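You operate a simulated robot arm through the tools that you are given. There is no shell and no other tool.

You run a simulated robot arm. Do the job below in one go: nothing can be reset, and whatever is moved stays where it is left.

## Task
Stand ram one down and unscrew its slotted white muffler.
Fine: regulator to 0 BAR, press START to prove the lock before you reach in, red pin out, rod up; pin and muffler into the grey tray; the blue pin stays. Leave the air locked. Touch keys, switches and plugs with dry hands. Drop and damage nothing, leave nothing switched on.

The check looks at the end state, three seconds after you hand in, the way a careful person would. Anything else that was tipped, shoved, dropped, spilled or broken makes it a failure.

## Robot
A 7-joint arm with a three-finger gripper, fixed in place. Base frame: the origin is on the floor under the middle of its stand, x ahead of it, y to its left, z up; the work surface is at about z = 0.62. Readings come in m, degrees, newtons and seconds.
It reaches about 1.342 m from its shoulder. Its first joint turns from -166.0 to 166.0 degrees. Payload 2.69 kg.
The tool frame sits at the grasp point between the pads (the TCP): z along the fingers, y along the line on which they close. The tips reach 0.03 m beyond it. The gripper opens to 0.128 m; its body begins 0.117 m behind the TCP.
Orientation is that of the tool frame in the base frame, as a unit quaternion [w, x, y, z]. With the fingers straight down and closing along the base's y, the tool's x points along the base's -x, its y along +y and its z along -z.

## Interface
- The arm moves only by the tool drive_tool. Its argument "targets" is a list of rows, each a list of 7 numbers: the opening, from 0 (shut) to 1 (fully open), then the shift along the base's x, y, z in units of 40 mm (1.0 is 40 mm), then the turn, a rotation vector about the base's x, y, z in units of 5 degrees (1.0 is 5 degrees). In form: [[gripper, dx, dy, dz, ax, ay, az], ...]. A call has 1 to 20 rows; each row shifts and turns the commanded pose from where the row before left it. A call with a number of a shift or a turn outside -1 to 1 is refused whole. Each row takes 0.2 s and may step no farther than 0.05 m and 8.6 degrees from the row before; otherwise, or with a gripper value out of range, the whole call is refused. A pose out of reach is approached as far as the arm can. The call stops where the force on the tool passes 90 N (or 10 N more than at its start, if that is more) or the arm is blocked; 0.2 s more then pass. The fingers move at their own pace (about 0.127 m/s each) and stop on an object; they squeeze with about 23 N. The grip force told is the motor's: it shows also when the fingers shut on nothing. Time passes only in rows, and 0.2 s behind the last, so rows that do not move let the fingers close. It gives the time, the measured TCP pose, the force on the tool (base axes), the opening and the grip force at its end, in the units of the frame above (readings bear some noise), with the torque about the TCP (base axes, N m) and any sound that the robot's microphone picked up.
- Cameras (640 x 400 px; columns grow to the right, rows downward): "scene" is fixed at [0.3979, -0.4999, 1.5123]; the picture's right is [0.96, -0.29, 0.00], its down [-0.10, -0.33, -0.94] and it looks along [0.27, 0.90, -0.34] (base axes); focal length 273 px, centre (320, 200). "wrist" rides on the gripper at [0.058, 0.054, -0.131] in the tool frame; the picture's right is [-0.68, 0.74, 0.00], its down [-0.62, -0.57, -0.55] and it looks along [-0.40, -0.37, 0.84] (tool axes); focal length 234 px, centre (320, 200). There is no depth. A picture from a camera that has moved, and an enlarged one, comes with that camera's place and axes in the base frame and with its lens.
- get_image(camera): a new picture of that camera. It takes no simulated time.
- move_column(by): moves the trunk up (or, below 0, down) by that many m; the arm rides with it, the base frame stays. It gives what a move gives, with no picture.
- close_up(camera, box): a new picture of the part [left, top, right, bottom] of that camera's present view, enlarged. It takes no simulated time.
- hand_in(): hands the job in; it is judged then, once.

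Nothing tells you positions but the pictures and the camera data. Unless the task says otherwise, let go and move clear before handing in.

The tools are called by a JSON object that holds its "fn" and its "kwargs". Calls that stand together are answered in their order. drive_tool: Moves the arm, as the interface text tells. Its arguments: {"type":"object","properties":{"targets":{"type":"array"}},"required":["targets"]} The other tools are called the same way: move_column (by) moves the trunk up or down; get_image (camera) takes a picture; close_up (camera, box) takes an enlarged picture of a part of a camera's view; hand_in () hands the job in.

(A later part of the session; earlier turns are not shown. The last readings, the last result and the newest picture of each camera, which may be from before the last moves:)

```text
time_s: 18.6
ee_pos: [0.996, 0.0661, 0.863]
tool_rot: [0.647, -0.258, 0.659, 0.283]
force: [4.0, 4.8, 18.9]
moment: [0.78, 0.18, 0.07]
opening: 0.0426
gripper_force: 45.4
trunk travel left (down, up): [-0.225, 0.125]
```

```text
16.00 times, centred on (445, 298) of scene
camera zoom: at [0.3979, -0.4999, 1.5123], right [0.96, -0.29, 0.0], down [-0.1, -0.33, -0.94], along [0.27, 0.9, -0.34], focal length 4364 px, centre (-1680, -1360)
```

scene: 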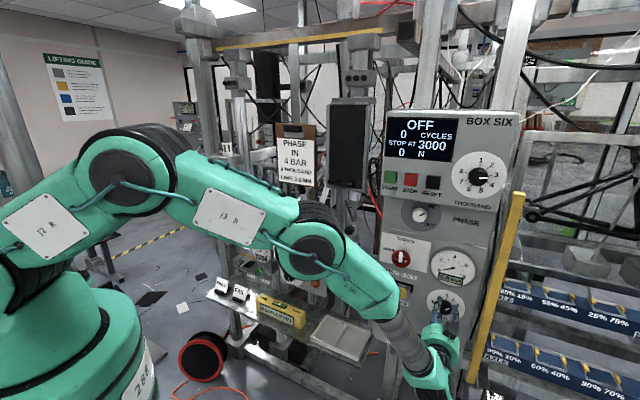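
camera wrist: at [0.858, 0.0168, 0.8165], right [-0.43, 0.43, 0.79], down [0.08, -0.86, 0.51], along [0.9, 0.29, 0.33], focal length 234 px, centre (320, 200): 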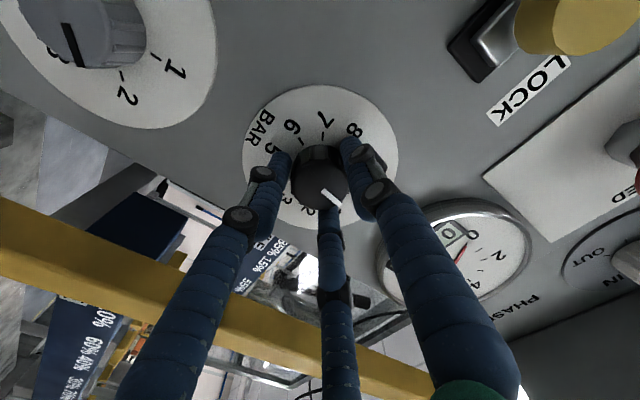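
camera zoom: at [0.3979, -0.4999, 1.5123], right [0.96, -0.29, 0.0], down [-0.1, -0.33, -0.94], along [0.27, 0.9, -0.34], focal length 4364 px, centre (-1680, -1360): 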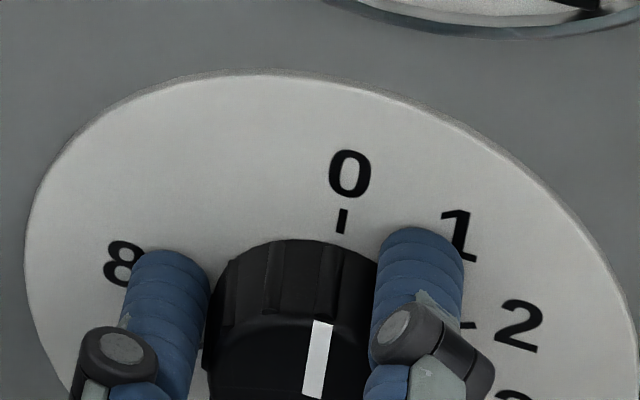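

The knob seems to have come up against its 0 stop (resisting torque appeared, 135° turned in all). I let go and withdraw straight back to check.

{"fn": "drive_tool", "kwargs": {"targets": [[0.6, 0, 0, 0, 0, 0, 0], [0.6, 0, 0, 0, 0, 0, 0], [0.6, -0.4, -0.4, 0, 0, 0, 0], [0.6, -0.7, -0.7, 0, 0, 0, 0], [0.6, -0.8, -0.8, 0, 0, 0, 0], [0.6, -0.8, -0.8, 0, 0.9, 0.9, 0], [0.6, -0.8, -0.8, 0, 0.9, 0.9, 0], [0.6, -0.8, -0.8, 0, 0.9, 0.9, 0], [0.6, 0, 0, 0, 0.9, 0.9, 0], [0.6, 0, 0, 0, 0.9, 0.9, 0], [0.6, 0, 0, 0, 0.9, 0.9, 0], [0.6, 0, 0, 0, 0.9, 0.9, 0], [0.6, 0, 0, 0, 0.9, 0.9, 0], [0.6, 0, 0, 0, 0.9, 0.9, 0], [0.6, 0, 0, 0, 0.9, 0.9, 0], [0.6, 0, 0, 0, 0.9, 0.9, 0], [0.6, 0, 0, 0, 0.9, 0.9, 0], [0.6, 0, 0, 0, 0.9, 0.9, 0], [0.6, 0, 0, 0, 0.9, 0.9, 0], [0.6, 0, 0, 0, 0.9, 0.9, 0]]}}

{"fn": "close_up", "kwargs": {"camera": "scene", "box": [420, 280, 480, 318]}}

{"fn": "get_image", "kwargs": {"camera": "wrist"}}

{"fn": "get_image", "kwargs": {"camera": "scene"}}

```text
time_s: 22.8
ee_pos: [0.8235, -0.1058, 0.8628]
tool_rot: [0.223, 0.315, 0.633, 0.671]
force: [1.1, -0.4, -0.3]
moment: [-0.02, -0.01, -0.01]
opening: 0.0767
gripper_force: 0.0
trunk travel left (down, up): [-0.225, 0.125]
```

```text
10.53 times, centred on (450, 299) of scene
camera zoom: at [0.3979, -0.4999, 1.5123], right [0.96, -0.29, 0.0], down [-0.1, -0.33, -0.94], along [0.27, 0.9, -0.34], focal length 2871 px, centre (-1048, -842)
```

zoom: 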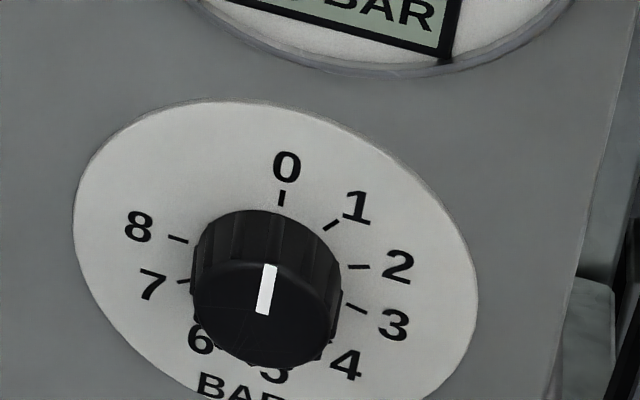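

```text
taken
camera wrist: at [0.6953, -0.1631, 0.9245], right [0.55, -0.54, 0.64], down [-0.01, -0.76, -0.65], along [0.84, 0.35, -0.42], focal length 234 px, centre (320, 200)
```

wrist: 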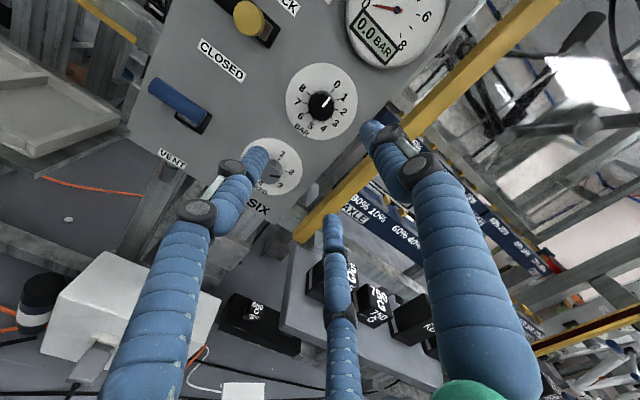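

```text
taken
```

scene: 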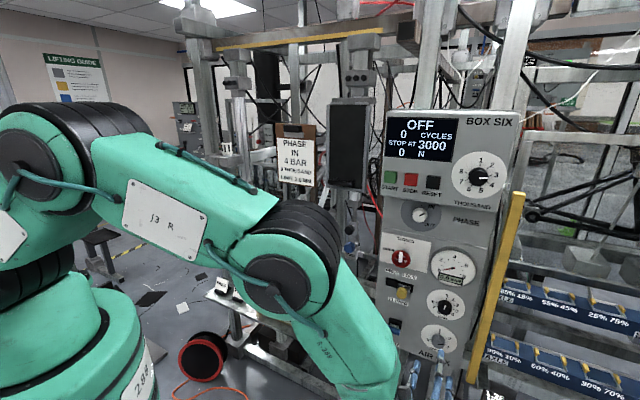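

The regulator now points at 0. Next I bring the gripper up in front of the START key with the fingers closed.

{"fn": "drive_tool", "kwargs": {"targets": [[0.6, -0.41, 0.147, 0.92, 0.93, 0.93, 0], [0.6, -0.41, 0.147, 0.92, 0.93, 0.93, 0], [0.6, -0.41, 0.147, 0.92, 0.93, 0.93, 0], [0.6, -0.41, 0.147, 0.92, 0.93, 0.93, 0], [0.6, -0.41, 0.147, 0.92, 0.93, 0.93, 0], [0.6, -0.41, 0.147, 0.92, 0.93, 0.93, 0], [0.3, -0.41, 0.147, 0.92, 0, 0, 0], [0, -0.41, 0.147, 0.92, 0, 0, 0], [0, -0.41, 0.147, 0.92, 0, 0, 0], [0, -0.41, 0.147, 0.92, 0, 0, 0], [0, -0.41, 0.147, 0.92, 0, 0, 0], [0, -0.41, 0.147, 0.92, 0, 0, 0]]}}

{"fn": "get_image", "kwargs": {"camera": "wrist"}}

{"fn": "get_image", "kwargs": {"camera": "scene"}}

```text
time_s: 25.4
ee_pos: [0.6286, -0.0316, 1.3051]
tool_rot: [-0.016, 0.509, 0.489, 0.708]
force: [0.1, 0.6, -0.6]
moment: [0.05, -0.01, 0.01]
opening: 0.0022
gripper_force: 23.5
trunk travel left (down, up): [-0.225, 0.125]
```

```text
taken
camera wrist: at [0.5352, -0.1252, 1.3845], right [0.71, -0.7, 0.0], down [-0.38, -0.39, -0.84], along [0.59, 0.59, -0.55], focal length 234 px, centre (320, 200)
```

wrist: 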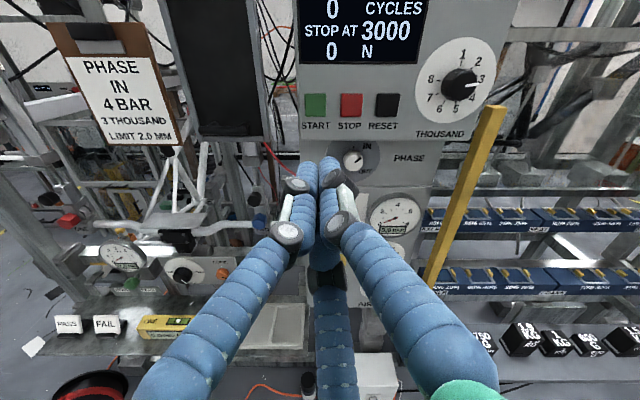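

```text
taken
```

scene: 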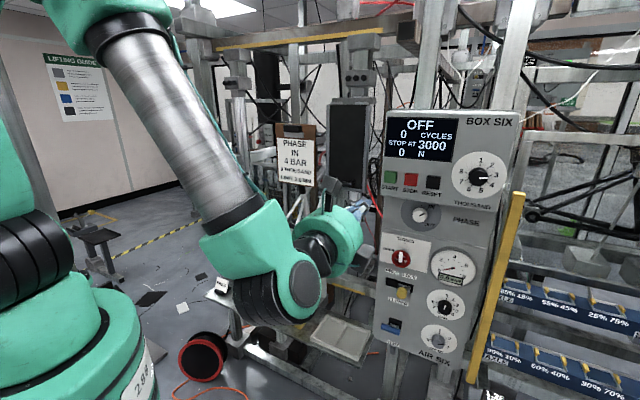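

START is at about (0.800, 0.150, 1.312). I bring the closed fingertips to a few centimetres in front of it.

{"fn": "drive_tool", "kwargs": {"targets": [[0, 0.809, 0.871, 0.044, 0, 0, 0], [0, 0.809, 0.871, 0.044, 0, 0, 0], [0, 0.809, 0.871, 0.044, 0, 0, 0], [0, 0.809, 0.871, 0.044, 0, 0, 0]]}}

{"fn": "get_image", "kwargs": {"camera": "wrist"}}

{"fn": "close_up", "kwargs": {"camera": "scene", "box": [350, 130, 470, 205]}}

```text
time_s: 26.4
ee_pos: [0.7574, 0.1062, 1.3117]
tool_rot: [-0.016, 0.509, 0.49, 0.708]
force: [0.2, 0.1, 1.0]
moment: [0.03, -0.02, 0.01]
opening: 0.0022
gripper_force: 23.1
trunk travel left (down, up): [-0.225, 0.125]
```

```text
taken
camera wrist: at [0.6652, 0.0134, 1.3901], right [0.71, -0.7, 0.0], down [-0.39, -0.39, -0.84], along [0.59, 0.59, -0.55], focal length 234 px, centre (320, 200)
```

wrist: 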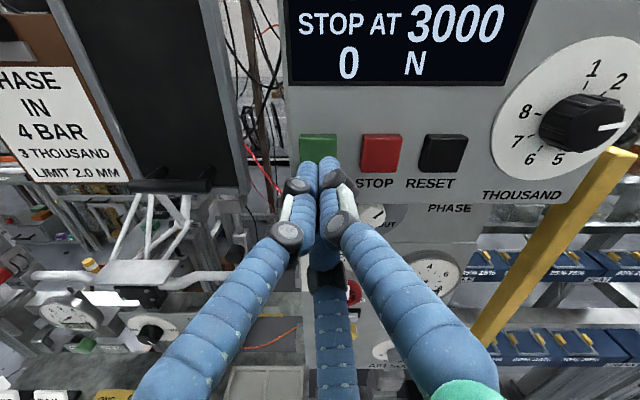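

```text
5.33 times, centred on (410, 168) of scene
camera zoom: at [0.3979, -0.4999, 1.5123], right [0.96, -0.29, 0.0], down [-0.1, -0.33, -0.94], along [0.27, 0.9, -0.34], focal length 1455 px, centre (-160, 373)
```

zoom: 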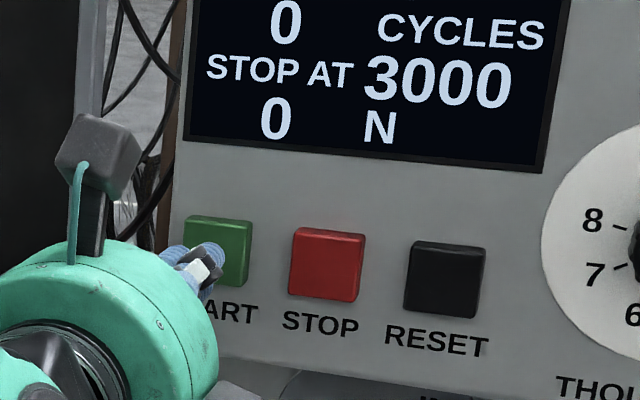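

The fingertips line up with START, 3–5 cm short. I press in gently in small steps.

{"fn": "drive_tool", "kwargs": {"targets": [[0, 0.14, 0.14, 0.075, 0, 0, 0], [0, 0.14, 0.14, 0, 0, 0, 0], [0, 0.14, 0.14, 0, 0, 0, 0]]}}

{"fn": "close_up", "kwargs": {"camera": "scene", "box": [350, 110, 470, 205]}}

```text
time_s: 27.2
ee_pos: [0.7746, 0.1222, 1.3149]
tool_rot: [-0.016, 0.509, 0.49, 0.708]
force: [-0.2, -0.6, -0.4]
moment: [0.04, 0.01, 0.01]
opening: 0.0021
gripper_force: 23.5
trunk travel left (down, up): [-0.225, 0.125]
```

```text
4.21 times, centred on (410, 158) of scene
camera zoom: at [0.3979, -0.4999, 1.5123], right [0.96, -0.29, 0.0], down [-0.1, -0.33, -0.94], along [0.27, 0.9, -0.34], focal length 1148 px, centre (-59, 379)
```

zoom: 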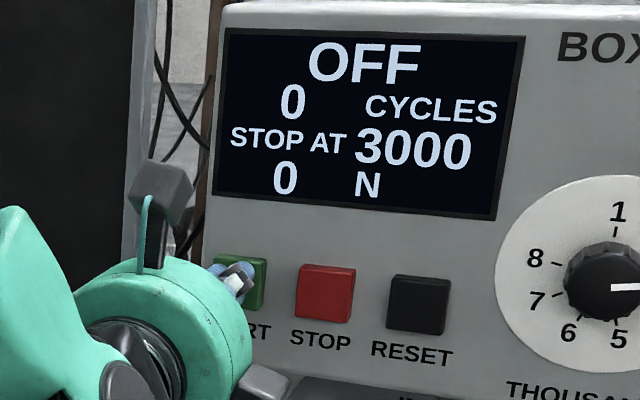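

{"fn": "drive_tool", "kwargs": {"targets": [[0, 0.07, 0.07, 0, 0, 0, 0], [0, 0.07, 0.07, 0, 0, 0, 0]]}}

{"fn": "close_up", "kwargs": {"camera": "scene", "box": [350, 110, 470, 205]}}

{"fn": "get_image", "kwargs": {"camera": "wrist"}}

```text
time_s: 27.8
ee_pos: [0.7811, 0.1272, 1.3141]
tool_rot: [-0.016, 0.509, 0.489, 0.708]
force: [-0.4, 0.5, -0.7]
moment: [0.03, 0.01, -0.01]
opening: 0.0022
gripper_force: 23.1
trunk travel left (down, up): [-0.225, 0.125]
```

```text
4.21 times, centred on (410, 158) of scene
camera zoom: at [0.3979, -0.4999, 1.5123], right [0.96, -0.29, 0.0], down [-0.1, -0.33, -0.94], along [0.27, 0.9, -0.34], focal length 1148 px, centre (-59, 379)
```

zoom: 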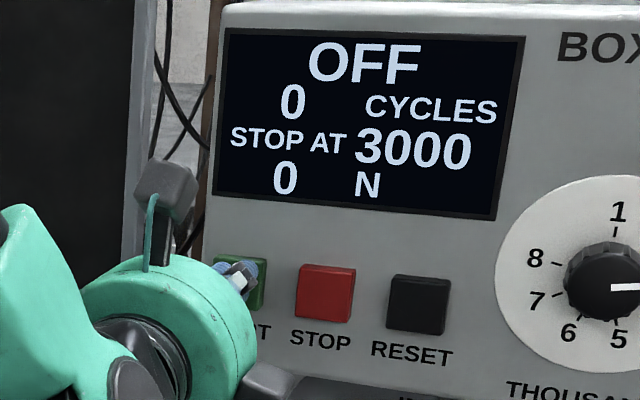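

```text
taken
camera wrist: at [0.6868, 0.0338, 1.3937], right [0.71, -0.71, 0.0], down [-0.38, -0.39, -0.84], along [0.59, 0.59, -0.55], focal length 234 px, centre (320, 200)
```

wrist: 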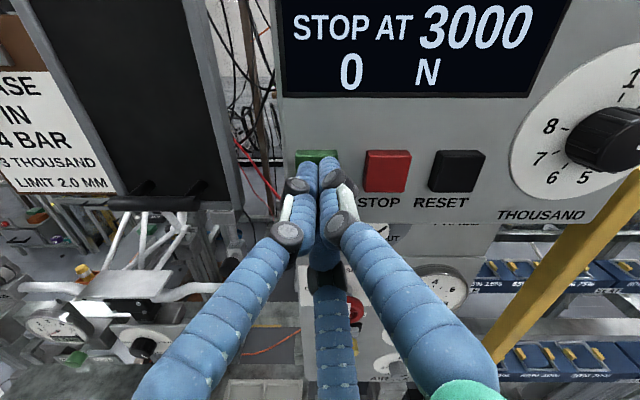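

{"fn": "drive_tool", "kwargs": {"targets": [[0, 0.07, 0.07, 0, 0, 0, 0], [0, 0.07, 0.07, 0, 0, 0, 0]]}}

{"fn": "close_up", "kwargs": {"camera": "scene", "box": [350, 110, 470, 205]}}

```text
time_s: 28.4
ee_pos: [0.7853, 0.1333, 1.3146]
tool_rot: [-0.016, 0.509, 0.49, 0.708]
force: [-0.6, -0.6, -0.1]
moment: [0.01, 0.05, -0.01]
opening: 0.0023
gripper_force: 22.7
trunk travel left (down, up): [-0.225, 0.125]
```

```text
4.21 times, centred on (410, 158) of scene
camera zoom: at [0.3979, -0.4999, 1.5123], right [0.96, -0.29, 0.0], down [-0.1, -0.33, -0.94], along [0.27, 0.9, -0.34], focal length 1148 px, centre (-59, 379)
```

zoom: 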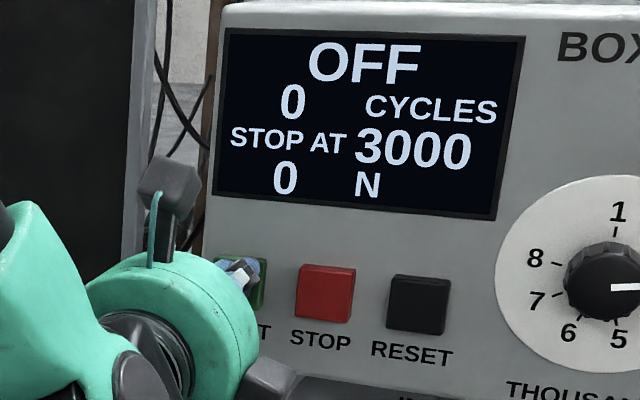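

{"fn": "drive_tool", "kwargs": {"targets": [[0, 0.07, 0.07, 0, 0, 0, 0], [0, 0.07, 0.07, 0, 0, 0, 0]]}}

{"fn": "close_up", "kwargs": {"camera": "scene", "box": [350, 110, 470, 205]}}

```text
time_s: 29.0
ee_pos: [0.7897, 0.1377, 1.3151]
tool_rot: [-0.016, 0.51, 0.489, 0.708]
force: [-3.0, -2.7, -1.3]
moment: [-0.01, 0.03, -0.01]
opening: 0.0058
gripper_force: 31.0
trunk travel left (down, up): [-0.225, 0.125]
heard: click
```

```text
4.21 times, centred on (410, 158) of scene
camera zoom: at [0.3979, -0.4999, 1.5123], right [0.96, -0.29, 0.0], down [-0.1, -0.33, -0.94], along [0.27, 0.9, -0.34], focal length 1148 px, centre (-59, 379)
```

zoom: 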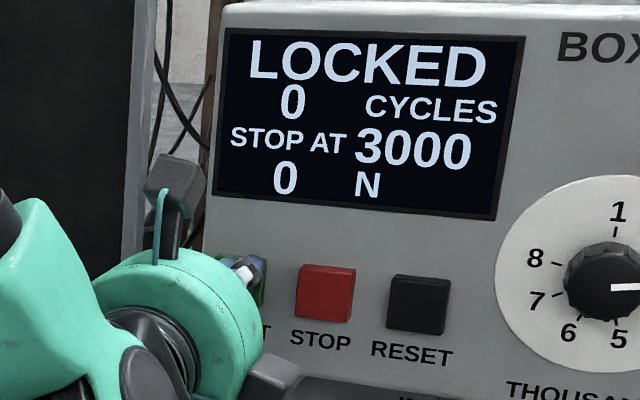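

A click, and the screen shows LOCKED: the lock is proved. I withdraw and check what the screen shows afterwards.

{"fn": "drive_tool", "kwargs": {"targets": [[0, -0.3, -0.3, 0, 0, 0, 0], [0, -0.8, -0.8, 0, 0, 0, 0], [0, -0.8, -0.8, 0, 0, 0, 0], [0, -0.8, -0.8, 0, 0, 0, 0], [0, -0.8, -0.8, 0, 0, 0, 0], [0, 0, 0, 0, 0, 0, 0]]}}

{"fn": "get_image", "kwargs": {"camera": "scene"}}

{"fn": "get_image", "kwargs": {"camera": "wrist"}}

{"fn": "close_up", "kwargs": {"camera": "scene", "box": [350, 110, 470, 205]}}

```text
time_s: 30.4
ee_pos: [0.6473, -0.0039, 1.3161]
tool_rot: [-0.015, 0.509, 0.489, 0.708]
force: [0.1, -0.1, 0.8]
moment: [-0.01, 0.01, 0.0]
opening: 0.0021
gripper_force: 30.8
trunk travel left (down, up): [-0.225, 0.125]
```

```text
taken
```

scene: 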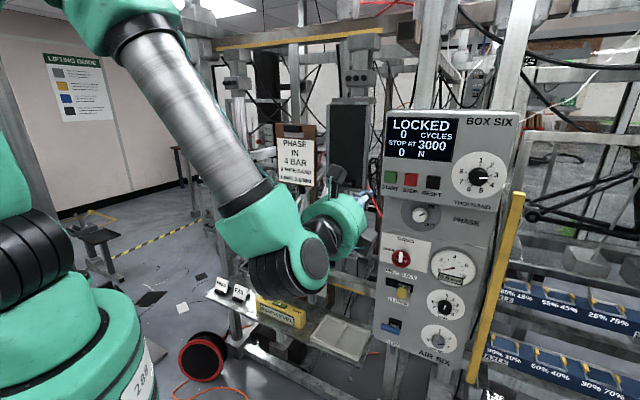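

```text
taken
camera wrist: at [0.5545, -0.0967, 1.3945], right [0.71, -0.71, 0.0], down [-0.38, -0.39, -0.84], along [0.59, 0.59, -0.55], focal length 234 px, centre (320, 200)
```

wrist: 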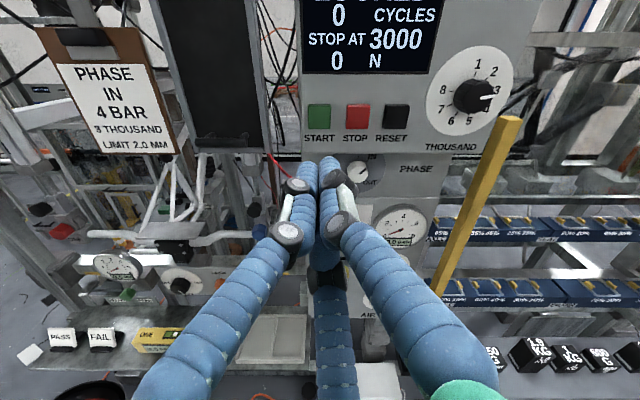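

```text
4.21 times, centred on (410, 158) of scene
camera zoom: at [0.3979, -0.4999, 1.5123], right [0.96, -0.29, 0.0], down [-0.1, -0.33, -0.94], along [0.27, 0.9, -0.34], focal length 1148 px, centre (-59, 379)
```

zoom: 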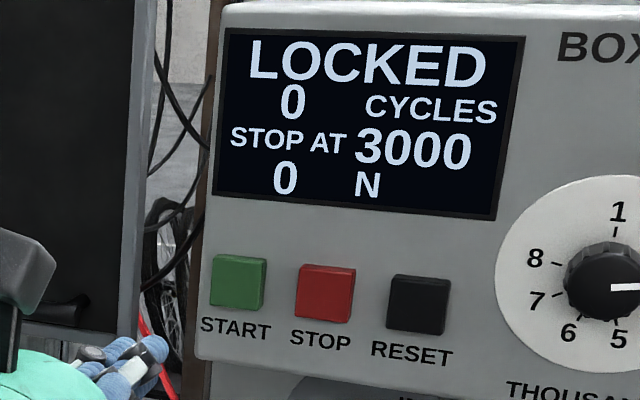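

The screen stays at LOCKED with 0 cycles. Next I swing left to the red pin, which I place at about (0.40, 0.77, 0.964), staying well in front of the rig.

{"fn": "drive_tool", "kwargs": {"targets": [[0.6, -0.6526, 0.7704, -0.4806, 0, 0, 0], [0.6, -0.6526, 0.7704, -0.4806, 0, 0, 0], [0.6, -0.6526, 0.7704, -0.4806, 0, 0, 0], [0.6, -0.6526, 0.7704, -0.4806, 0, 0, 0], [0.6, -0.6526, 0.7704, -0.4806, 0, 0, 0], [0.6, -0.6526, 0.7704, -0.4806, 0, 0, 0], [0.6, -0.6526, 0.7704, -0.4806, 0, 0, 0], [0.6, -0.6526, 0.7704, -0.4806, 0, 0, 0], [0.6, -0.6526, 0.7704, -0.4806, 0, 0, 0]]}}

{"fn": "get_image", "kwargs": {"camera": "wrist"}}

{"fn": "get_image", "kwargs": {"camera": "scene"}}

```text
time_s: 32.4
ee_pos: [0.4155, 0.2742, 1.1423]
tool_rot: [-0.015, 0.509, 0.49, 0.708]
force: [1.2, 0.2, 1.1]
moment: [0.0, -0.02, 0.04]
opening: 0.0769
gripper_force: 0.0
trunk travel left (down, up): [-0.225, 0.125]
```

```text
taken
camera wrist: at [0.3227, 0.1801, 1.2212], right [0.71, -0.7, 0.0], down [-0.38, -0.39, -0.84], along [0.59, 0.59, -0.55], focal length 234 px, centre (320, 200)
```

wrist: 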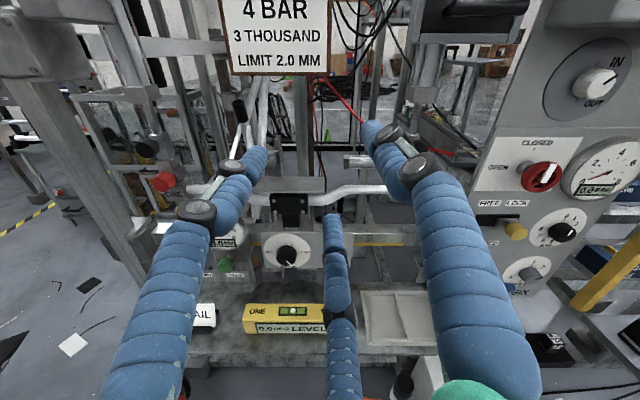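

```text
taken
```

scene: 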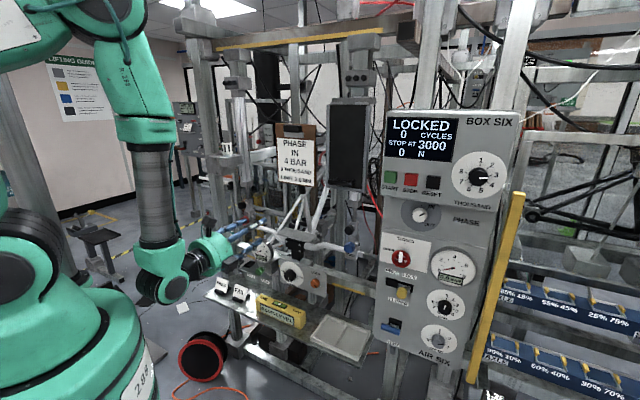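

I'm halfway. I'll take close-ups of the pin area for better measurement before going closer.

{"fn": "close_up", "kwargs": {"camera": "wrist", "box": [60, 100, 220, 200]}}

{"fn": "close_up", "kwargs": {"camera": "wrist", "box": [60, 180, 220, 280]}}

```text
4.00 times, centred on (140, 150) of wrist
camera zoom: at [0.3227, 0.1801, 1.2212], right [0.71, -0.7, 0.0], down [-0.38, -0.39, -0.84], along [0.59, 0.59, -0.55], focal length 937 px, centre (1040, 400)
```

zoom: 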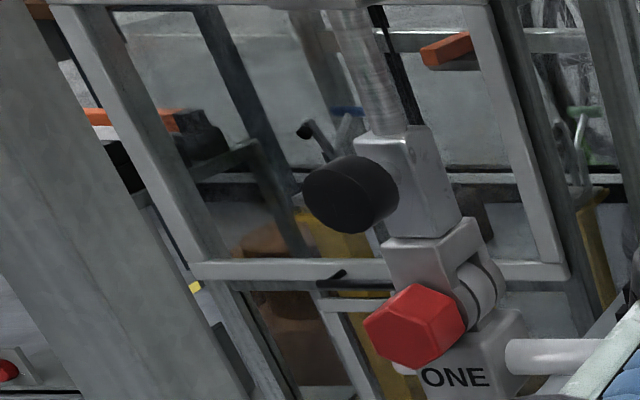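

```text
4.00 times, centred on (140, 230) of wrist
camera zoom: at [0.3227, 0.1801, 1.2212], right [0.71, -0.7, 0.0], down [-0.38, -0.39, -0.84], along [0.59, 0.59, -0.55], focal length 937 px, centre (1040, 80)
```

zoom: 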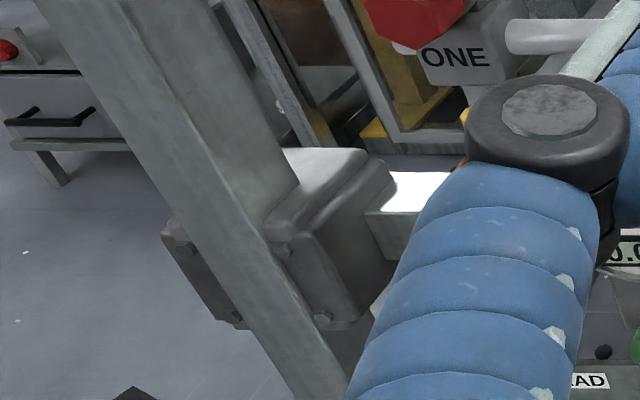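

The pin head, the black rod knob above it and the "ONE" block are clear; there's an upright to the left that I must keep off. I move closer in front of the pin.

{"fn": "drive_tool", "kwargs": {"targets": [[0.6, -0.6, 0.915, -0.436, 0, 0, 0], [0.6, -0.6, 0.915, -0.436, 0, 0, 0], [0.6, -0.6, 0.915, -0.436, 0, 0, 0], [0.6, -0.6, 0.915, -0.436, 0, 0, 0], [0.6, -0.6, 0.915, -0.436, 0, 0, 0], [0.6, -0.6, 0.915, -0.436, 0, 0, 0], [0.6, -0.6, 0.915, -0.436, 0, 0, 0]]}}

{"fn": "get_image", "kwargs": {"camera": "wrist"}}

{"fn": "get_image", "kwargs": {"camera": "scene"}}

```text
time_s: 34.0
ee_pos: [0.3918, 0.3073, 1.0346]
tool_rot: [-0.023, 0.504, 0.495, 0.708]
force: [-0.2, 0.1, 0.1]
moment: [0.02, 0.01, -0.03]
opening: 0.0768
gripper_force: 0.1
out of reach, approached as far as the arm can: row 1, 2, 3, 4, 5, 6, 7
trunk travel left (down, up): [-0.225, 0.125]
```

```text
taken
camera wrist: at [0.3007, 0.2122, 1.1143], right [0.72, -0.69, 0.0], down [-0.38, -0.4, -0.84], along [0.58, 0.61, -0.55], focal length 234 px, centre (320, 200)
```

wrist: 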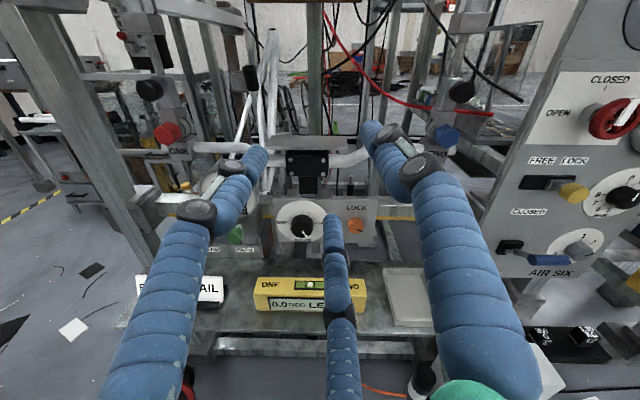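

```text
taken
```

scene: 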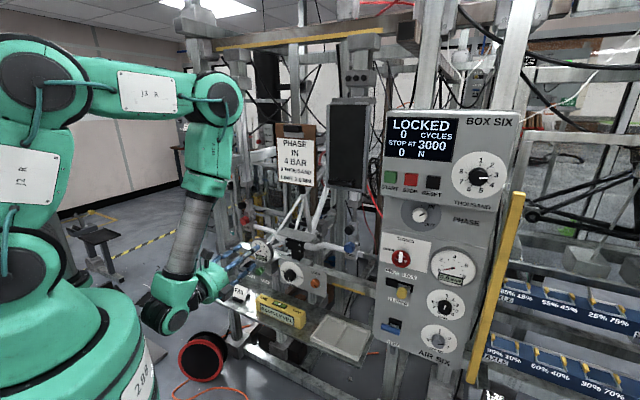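

The arm can't hold that pose so close to its base. I check where the commanded pose now stands with a null row.

{"fn": "drive_tool", "kwargs": {"targets": [[0.6, 0, 0, 0, 0, 0, 0]]}}

```text
time_s: 34.4
ee_pos: [0.3912, 0.3068, 1.0346]
tool_rot: [-0.023, 0.504, 0.495, 0.708]
force: [0.2, -0.9, -0.1]
moment: [0.01, 0.0, 0.0]
opening: 0.0768
gripper_force: 0.0
trunk travel left (down, up): [-0.225, 0.125]
```

The command was reset to the reached pose. I'll yaw the gripper about 15° left so it points more radially and try moving outward from here.

{"fn": "drive_tool", "kwargs": {"targets": [[0.6, 0, 0.5, 0.5, 0, 0, 0.95], [0.6, 0, 0.5, 0.5, 0, 0, 0.95], [0.6, 0, 0.5, 0.5, 0, 0, 0.95]]}}

```text
time_s: 35.2
ee_pos: [0.3917, 0.3667, 1.0937]
tool_rot: [-0.104, 0.444, 0.55, 0.7]
force: [-0.5, -0.2, 0.1]
moment: [-0.01, 0.01, 0.0]
opening: 0.0768
gripper_force: 0.0
trunk travel left (down, up): [-0.225, 0.125]
```

That works. Now I shift left and outward toward the pin.

{"fn": "drive_tool", "kwargs": {"targets": [[0.6, -0.35, 0.95, -0.3, 0, 0, 0], [0.6, -0.35, 0.95, -0.3, 0, 0, 0], [0.6, -0.35, 0.95, -0.3, 0, 0, 0], [0.6, -0.35, 0.95, -0.3, 0, 0, 0], [0.6, -0.35, 0.95, -0.3, 0, 0, 0]]}}

{"fn": "get_image", "kwargs": {"camera": "wrist"}}

{"fn": "get_image", "kwargs": {"camera": "scene"}}

```text
time_s: 36.6
ee_pos: [0.3968, 0.4877, 1.0848]
tool_rot: [-0.111, 0.414, 0.537, 0.727]
force: [-1.0, -0.2, -0.1]
moment: [-0.06, 0.02, -0.05]
opening: 0.0768
gripper_force: 0.1
out of reach, approached as far as the arm can: row 2, 3, 4, 5
trunk travel left (down, up): [-0.225, 0.125]
stopped in row 5: the arm was blocked; the commanded pose is now the measured one
```

```text
taken
camera wrist: at [0.3278, 0.3686, 1.1541], right [0.87, -0.48, 0.02], down [-0.22, -0.43, -0.88], along [0.43, 0.76, -0.48], focal length 234 px, centre (320, 200)
```

wrist: 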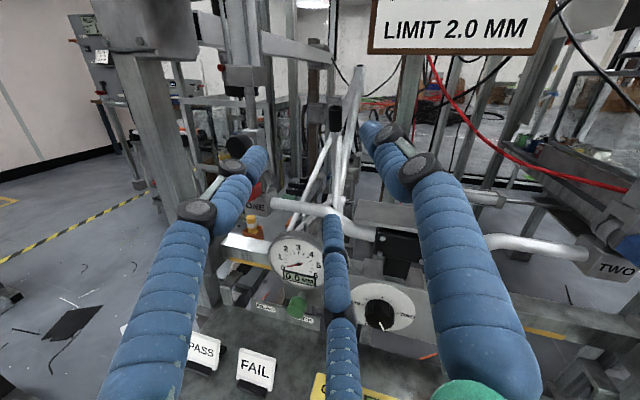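

```text
taken
```

scene: 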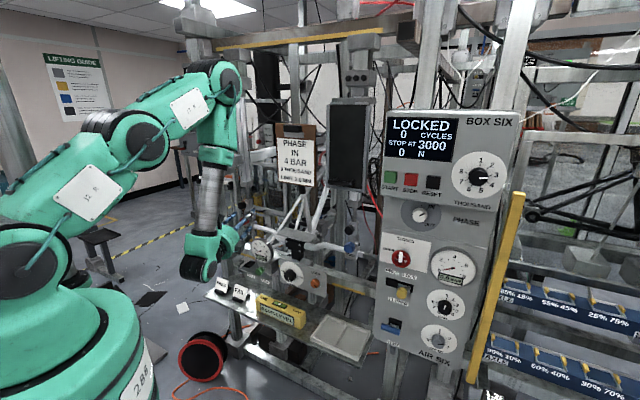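

The wrist is near its bend limit this close to the base. Lowering the trunk should ease that; I lower it 10 cm (the gripper rides down to about z = 0.98, still clear of the bench) and look.

{"fn": "move_column", "kwargs": {"by": -0.08}}

{"fn": "get_image", "kwargs": {"camera": "scene"}}

{"fn": "get_image", "kwargs": {"camera": "wrist"}}

```text
time_s: 37.8
ee_pos: [0.3968, 0.4888, 1.0037]
tool_rot: [-0.111, 0.413, 0.538, 0.726]
force: [0.1, -0.4, 0.1]
moment: [-0.03, -0.04, 0.01]
opening: 0.077
gripper_force: 0.1
trunk travel left (down, up): [-0.145, 0.205]
```

```text
taken
```

scene: 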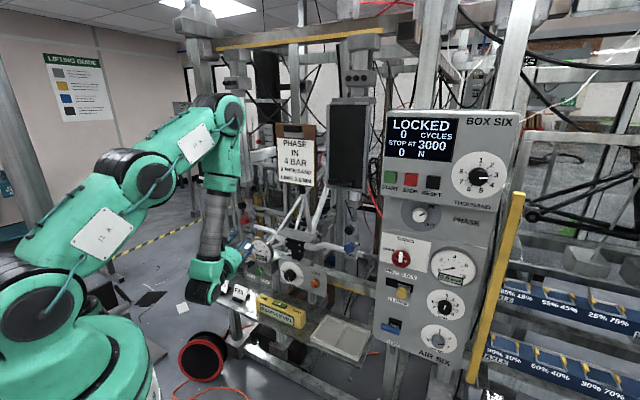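

```text
taken
camera wrist: at [0.3289, 0.3692, 1.0732], right [0.87, -0.49, 0.02], down [-0.22, -0.43, -0.88], along [0.43, 0.76, -0.48], focal length 234 px, centre (320, 200)
```

wrist: 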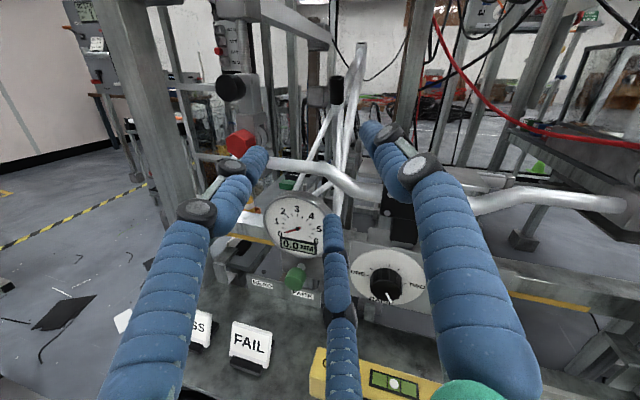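

The pin is in view now. I take close-ups from this nearer viewpoint to fix its position.

{"fn": "close_up", "kwargs": {"camera": "wrist", "box": [160, 60, 320, 160]}}

{"fn": "close_up", "kwargs": {"camera": "scene", "box": [205, 190, 285, 240]}}

{"fn": "close_up", "kwargs": {"camera": "wrist", "box": [60, 130, 220, 230]}}

```text
4.00 times, centred on (240, 110) of wrist
camera zoom: at [0.3289, 0.3692, 1.0732], right [0.87, -0.49, 0.02], down [-0.22, -0.43, -0.88], along [0.43, 0.76, -0.48], focal length 937 px, centre (640, 560)
```

zoom: 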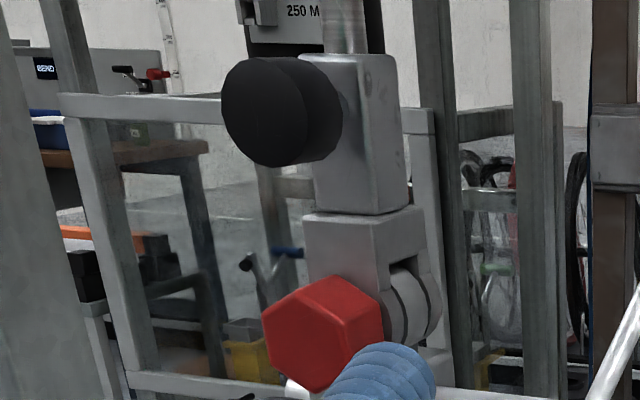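

```text
8.00 times, centred on (245, 215) of scene
camera zoom: at [0.3979, -0.4999, 1.5123], right [0.96, -0.29, 0.0], down [-0.1, -0.33, -0.94], along [0.27, 0.9, -0.34], focal length 2182 px, centre (920, 80)
```

zoom: 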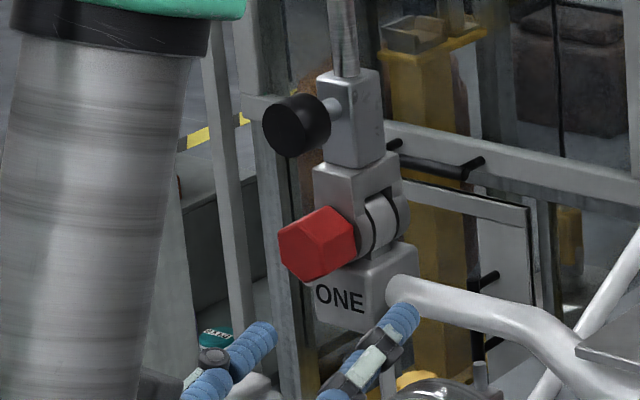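

```text
4.00 times, centred on (140, 180) of wrist
camera zoom: at [0.3289, 0.3692, 1.0732], right [0.87, -0.49, 0.02], down [-0.22, -0.43, -0.88], along [0.43, 0.76, -0.48], focal length 937 px, centre (1040, 280)
```

zoom: 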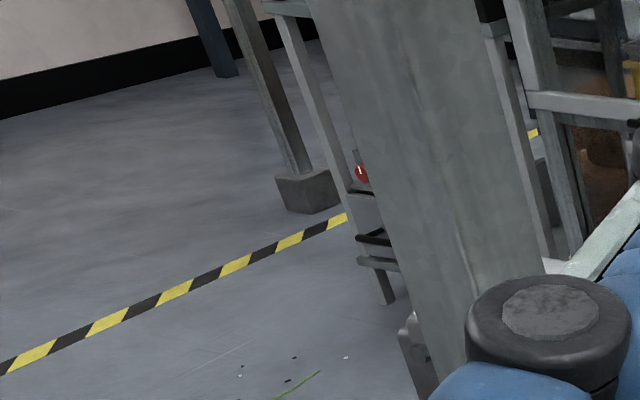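

Combining views, the red head's face is at about (0.399, 0.759, 0.968). I lower the trunk a bit more so the arm has room to work, then bring the tool back up and level it.

{"fn": "move_column", "kwargs": {"by": -0.08}}

{"fn": "drive_tool", "kwargs": {"targets": [[0.5, 0, 0, 0.7, 0, 0, 0], [0.5, 0, 0, 0.7, 0, 0, 0]]}}

```text
time_s: 38.9
ee_pos: [0.397, 0.4872, 0.9242]
tool_rot: [-0.11, 0.412, 0.539, 0.726]
force: [0.1, -0.8, 0.4]
moment: [-0.03, -0.04, -0.05]
opening: 0.077
gripper_force: 0.1
trunk travel left (down, up): [-0.065, 0.285]
```

```text
time_s: 39.5
ee_pos: [0.3956, 0.4872, 0.9788]
tool_rot: [-0.112, 0.412, 0.54, 0.726]
force: [1.1, 0.5, -0.1]
moment: [0.01, -0.04, -0.01]
opening: 0.0638
gripper_force: 0.0
trunk travel left (down, up): [-0.065, 0.285]
```

Now I level the tool (azimuth 60°, no tilt) and step toward the pin.

{"fn": "drive_tool", "kwargs": {"targets": [[0.5, 0, 0, 0, -0.89, 0.25, -0.29], [0.5, -0.3, 0.6, 0, 0, 0, 0], [0.5, -0.3, 0.6, 0, 0, 0, 0]]}}

{"fn": "get_image", "kwargs": {"camera": "wrist"}}

{"fn": "get_image", "kwargs": {"camera": "scene"}}

```text
time_s: 40.3
ee_pos: [0.4054, 0.4769, 0.9793]
tool_rot: [-0.094, 0.428, 0.562, 0.701]
force: [-0.5, -0.5, 0.3]
moment: [-0.03, 0.02, 0.01]
opening: 0.064
gripper_force: 0.1
out of reach, approached as far as the arm can: row 1, 2, 3
trunk travel left (down, up): [-0.065, 0.285]
```

```text
taken
camera wrist: at [0.3378, 0.3649, 1.0587], right [0.87, -0.49, 0.04], down [-0.24, -0.49, -0.84], along [0.43, 0.72, -0.55], focal length 234 px, centre (320, 200)
```

wrist: 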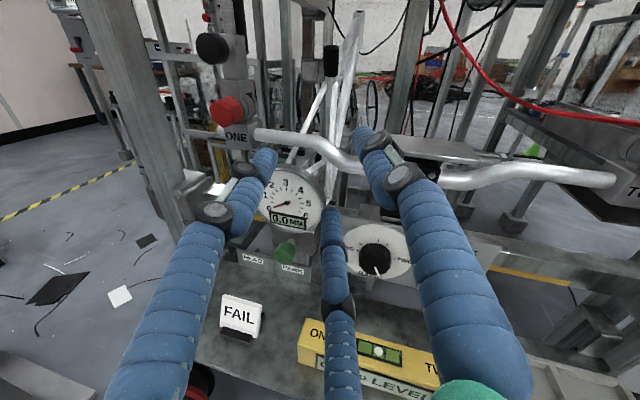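

```text
taken
```

scene: 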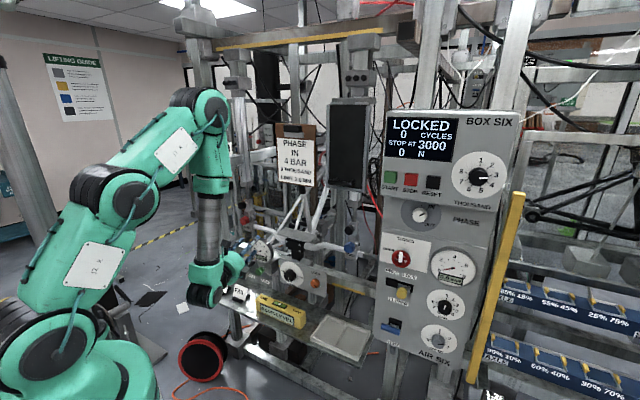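

The fold limit is close to the base, so I'll go around farther out: first outward, then left in front of the pin.

{"fn": "drive_tool", "kwargs": {"targets": [[0.5, 0.31, 1.0, 0.1, 0, 0, 0], [0.5, 0.31, 1.0, 0.1, 0, 0, 0]]}}

{"fn": "get_image", "kwargs": {"camera": "wrist"}}

```text
time_s: 40.9
ee_pos: [0.4491, 0.5233, 0.9851]
tool_rot: [-0.097, 0.427, 0.563, 0.701]
force: [0.6, 0.6, 0.9]
moment: [-0.02, -0.03, -0.02]
opening: 0.0638
gripper_force: 0.1
out of reach, approached as far as the arm can: row 1, 2
trunk travel left (down, up): [-0.065, 0.285]
```

```text
taken
camera wrist: at [0.3826, 0.4105, 1.0643], right [0.87, -0.49, 0.04], down [-0.24, -0.49, -0.84], along [0.43, 0.72, -0.55], focal length 234 px, centre (320, 200)
```

wrist: 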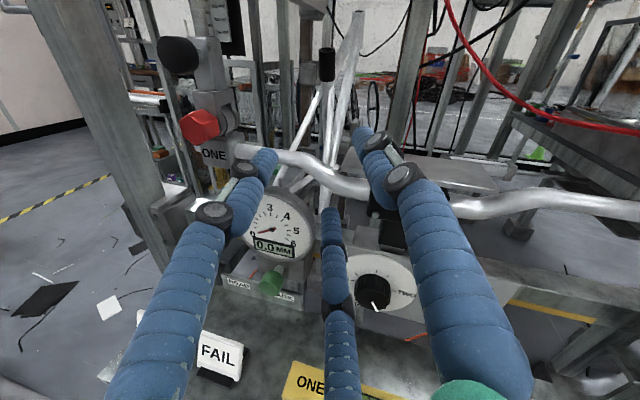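

The arm lags to the left, so some wrist joint is near its stop. I'll try rolling the gripper a little the other way about its own axis to see whether that frees it.

{"fn": "drive_tool", "kwargs": {"targets": [[0.5, 0, 0, 0, -0.5, -0.86, 0], [0.5, 0, 0, 0, -0.5, -0.86, 0], [0.5, 0, 0, 0, -0.5, -0.86, 0], [0.5, 0, 0, 0, -0.5, -0.86, 0]]}}

{"fn": "drive_tool", "kwargs": {"targets": [[0.5, -0.3, 0.4, 0, 0, 0, 0]]}}

```text
time_s: 41.9
ee_pos: [0.4544, 0.5186, 0.9858]
tool_rot: [0.029, 0.327, 0.626, 0.707]
force: [-0.2, 0.0, 0.5]
moment: [0.01, 0.0, 0.02]
opening: 0.064
gripper_force: 0.1
out of reach, approached as far as the arm can: row 1
trunk travel left (down, up): [-0.065, 0.285]
```

```text
time_s: 42.3
ee_pos: [0.4537, 0.5246, 0.9845]
tool_rot: [0.027, 0.324, 0.629, 0.706]
force: [0.5, -0.9, -0.2]
moment: [0.02, 0.02, 0.05]
opening: 0.0644
gripper_force: 0.0
out of reach, approached as far as the arm can: row 1
trunk travel left (down, up): [-0.065, 0.285]
```

Rolling doesn't help, so it's the wrist bend itself. Pitching the tool nose-down 25° gives that margin back and still allows gripping the pin head from the front, just below the black knob; I do that here.

{"fn": "drive_tool", "kwargs": {"targets": [[0.5, 0, 0, 0.3, -0.866, 0.5, 0], [0.5, 0, 0, 0.3, -0.866, 0.5, 0], [0.5, 0, 0, 0.3, -0.866, 0.5, 0], [0.5, 0, 0, 0.3, -0.866, 0.5, 0], [0.5, 0, 0, 0.3, -0.866, 0.5, 0], [0.5, 0, 0, 0, 0.45, 0.78, -0.42], [0.5, 0, 0, 0, 0.45, 0.78, -0.42], [0.5, 0, 0, 0, 0.45, 0.78, -0.42], [0.5, 0, 0, 0, 0.45, 0.78, -0.42]]}}

{"fn": "drive_tool", "kwargs": {"targets": [[0.5, -0.4, 0.6, 0, 0, 0, 0], [0.5, -0.4, 0.6, 0, 0, 0, 0]]}}

{"fn": "get_image", "kwargs": {"camera": "wrist"}}

{"fn": "get_image", "kwargs": {"camera": "scene"}}

```text
time_s: 44.3
ee_pos: [0.461, 0.5251, 1.0476]
tool_rot: [-0.068, 0.516, 0.667, 0.533]
force: [0.2, 0.0, 0.1]
moment: [0.01, -0.01, 0.02]
opening: 0.0642
gripper_force: 0.0
out of reach, approached as far as the arm can: row 1, 2
trunk travel left (down, up): [-0.065, 0.285]
```

```text
time_s: 45.1
ee_pos: [0.4256, 0.571, 0.9529]
tool_rot: [-0.067, 0.541, 0.695, 0.468]
force: [-0.5, -0.3, -1.4]
moment: [0.2, -0.14, -0.02]
opening: 0.064
gripper_force: 0.0
trunk travel left (down, up): [-0.065, 0.285]
stopped in row 2: the arm was blocked; the commanded pose is now the measured one
```

```text
taken
camera wrist: at [0.3909, 0.5151, 1.0919], right [0.87, -0.48, 0.02], down [-0.44, -0.81, -0.39], along [0.21, 0.34, -0.92], focal length 234 px, centre (320, 200)
```

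wrist: 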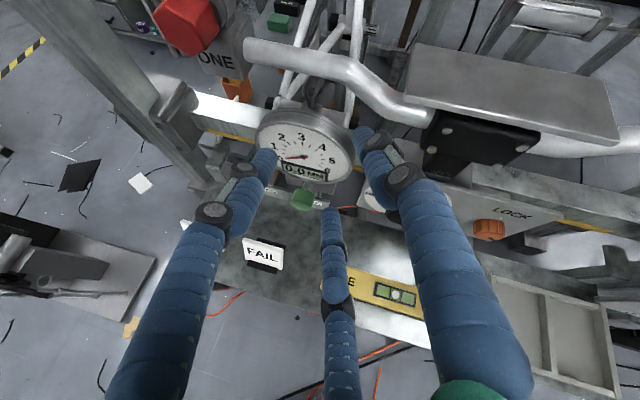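

```text
taken
```

scene: 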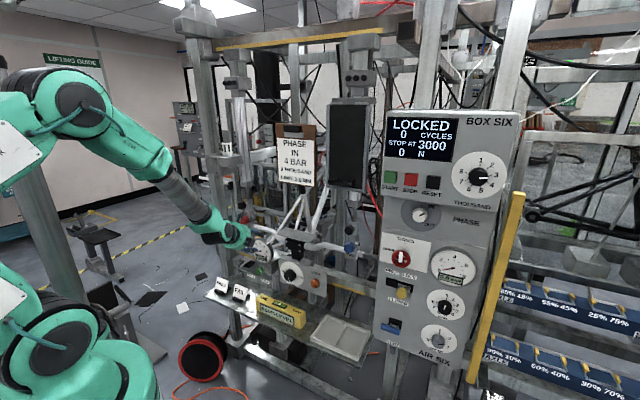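

The arm swung into a roomier posture (elbow back), and nothing shows as touched; the gauge still reads 0.0. I take a close look from here before moving on.

{"fn": "close_up", "kwargs": {"camera": "wrist", "box": [100, 0, 260, 100]}}

{"fn": "close_up", "kwargs": {"camera": "scene", "box": [190, 190, 300, 260]}}

{"fn": "close_up", "kwargs": {"camera": "wrist", "box": [220, 80, 380, 180]}}

```text
4.00 times, centred on (180, 50) of wrist
camera zoom: at [0.3909, 0.5151, 1.0919], right [0.87, -0.48, 0.02], down [-0.44, -0.81, -0.39], along [0.21, 0.34, -0.92], focal length 937 px, centre (880, 800)
```

zoom: 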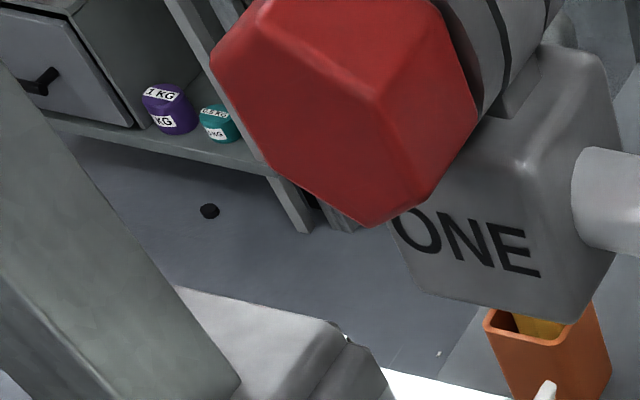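

```text
5.71 times, centred on (245, 225) of scene
camera zoom: at [0.3979, -0.4999, 1.5123], right [0.96, -0.29, 0.0], down [-0.1, -0.33, -0.94], along [0.27, 0.9, -0.34], focal length 1558 px, centre (749, 57)
```

zoom: 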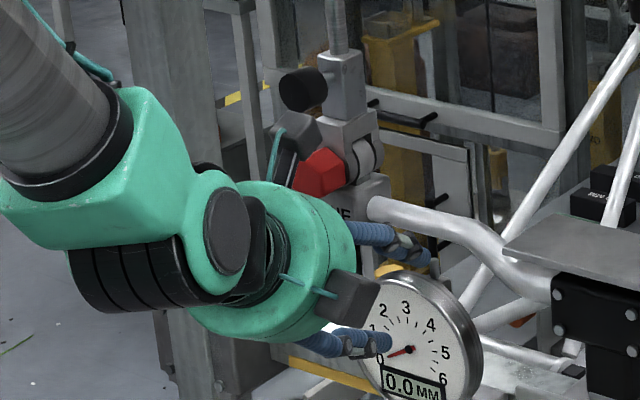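

```text
4.00 times, centred on (300, 130) of wrist
camera zoom: at [0.3909, 0.5151, 1.0919], right [0.87, -0.48, 0.02], down [-0.44, -0.81, -0.39], along [0.21, 0.34, -0.92], focal length 937 px, centre (400, 480)
```

zoom: 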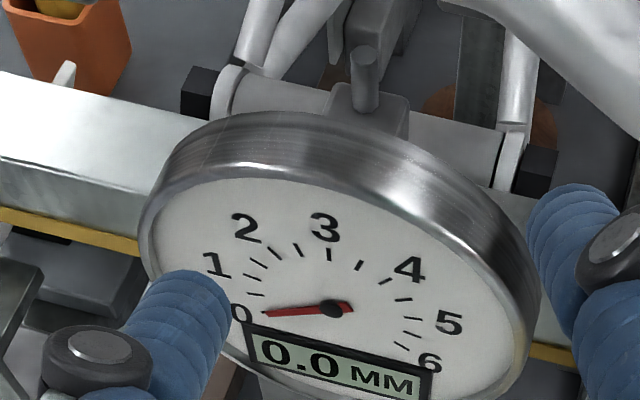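

The red head's front face is at about (0.392, 0.744, 0.972). I try levelling the tool part of the way in this new posture while shifting left.

{"fn": "drive_tool", "kwargs": {"targets": [[0.55, -0.2, 0.1, 0.3, 0.866, -0.5, 0], [0.55, -0.2, 0.1, 0.3, 0.866, -0.5, 0]]}}

{"fn": "get_image", "kwargs": {"camera": "scene"}}

```text
time_s: 45.7
ee_pos: [0.4187, 0.5736, 0.9763]
tool_rot: [-0.082, 0.513, 0.662, 0.54]
force: [0.6, 1.0, 0.0]
moment: [0.01, -0.01, -0.02]
opening: 0.0702
gripper_force: 0.2
out of reach, approached as far as the arm can: row 2
trunk travel left (down, up): [-0.065, 0.285]
```

```text
taken
```

scene: 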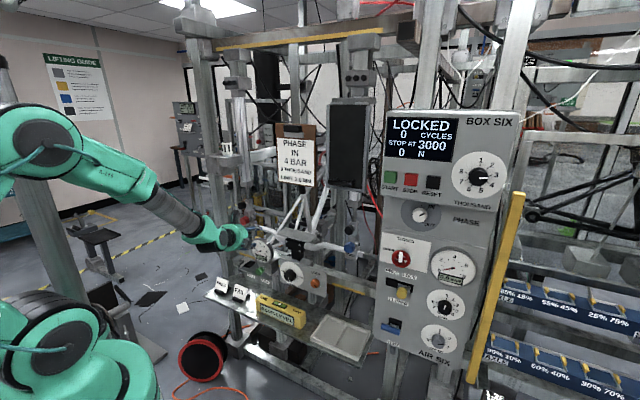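

In this posture the tool stays about 24° nose-down. I take a sharper look at the head's thickness and what lies around it before choosing the grip.

{"fn": "get_image", "kwargs": {"camera": "wrist"}}

{"fn": "close_up", "kwargs": {"camera": "wrist", "box": [140, 0, 260, 75]}}

{"fn": "close_up", "kwargs": {"camera": "wrist", "box": [140, 50, 260, 125]}}

{"fn": "close_up", "kwargs": {"camera": "scene", "box": [225, 195, 275, 226]}}

```text
taken
camera wrist: at [0.3735, 0.4975, 1.1028], right [0.88, -0.48, 0.02], down [-0.39, -0.74, -0.54], along [0.27, 0.47, -0.84], focal length 234 px, centre (320, 200)
```

wrist: 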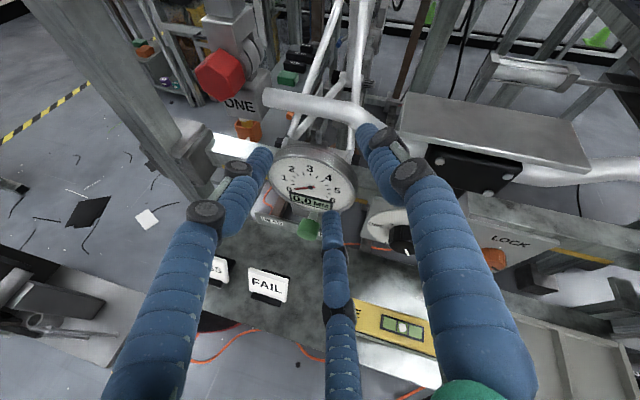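

```text
5.33 times, centred on (200, 38) of wrist
camera zoom: at [0.3735, 0.4975, 1.1028], right [0.88, -0.48, 0.02], down [-0.39, -0.74, -0.54], along [0.27, 0.47, -0.84], focal length 1249 px, centre (960, 1067)
```

zoom: 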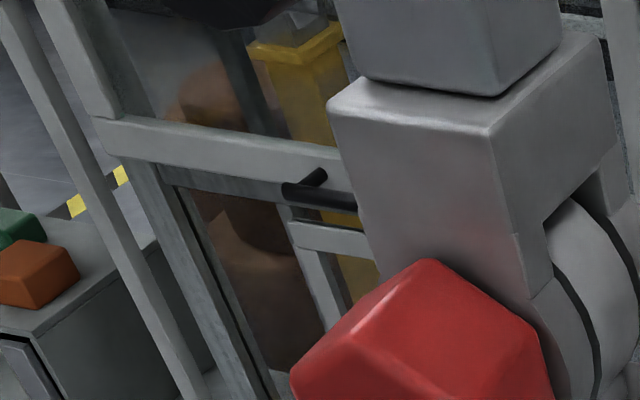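

```text
5.33 times, centred on (200, 88) of wrist
camera zoom: at [0.3735, 0.4975, 1.1028], right [0.88, -0.48, 0.02], down [-0.39, -0.74, -0.54], along [0.27, 0.47, -0.84], focal length 1249 px, centre (960, 800)
```

zoom: 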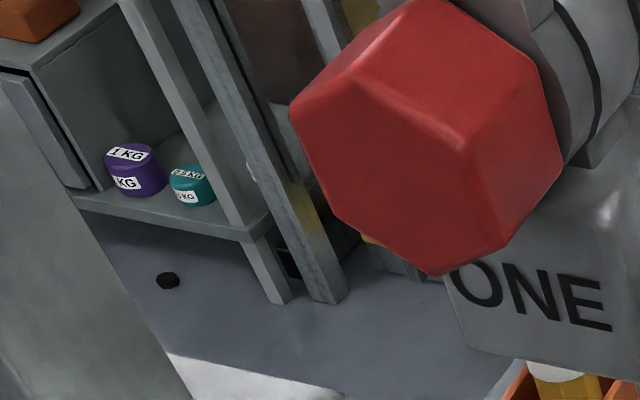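

```text
12.80 times, centred on (250, 210) of scene
camera zoom: at [0.3979, -0.4999, 1.5123], right [0.96, -0.29, 0.0], down [-0.1, -0.33, -0.94], along [0.27, 0.9, -0.34], focal length 3491 px, centre (1216, 66)
```

zoom: 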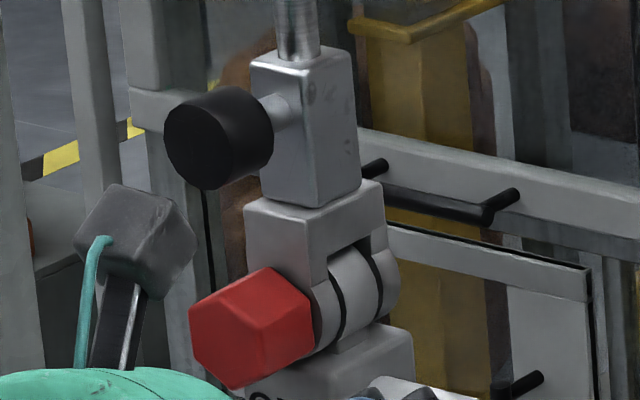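

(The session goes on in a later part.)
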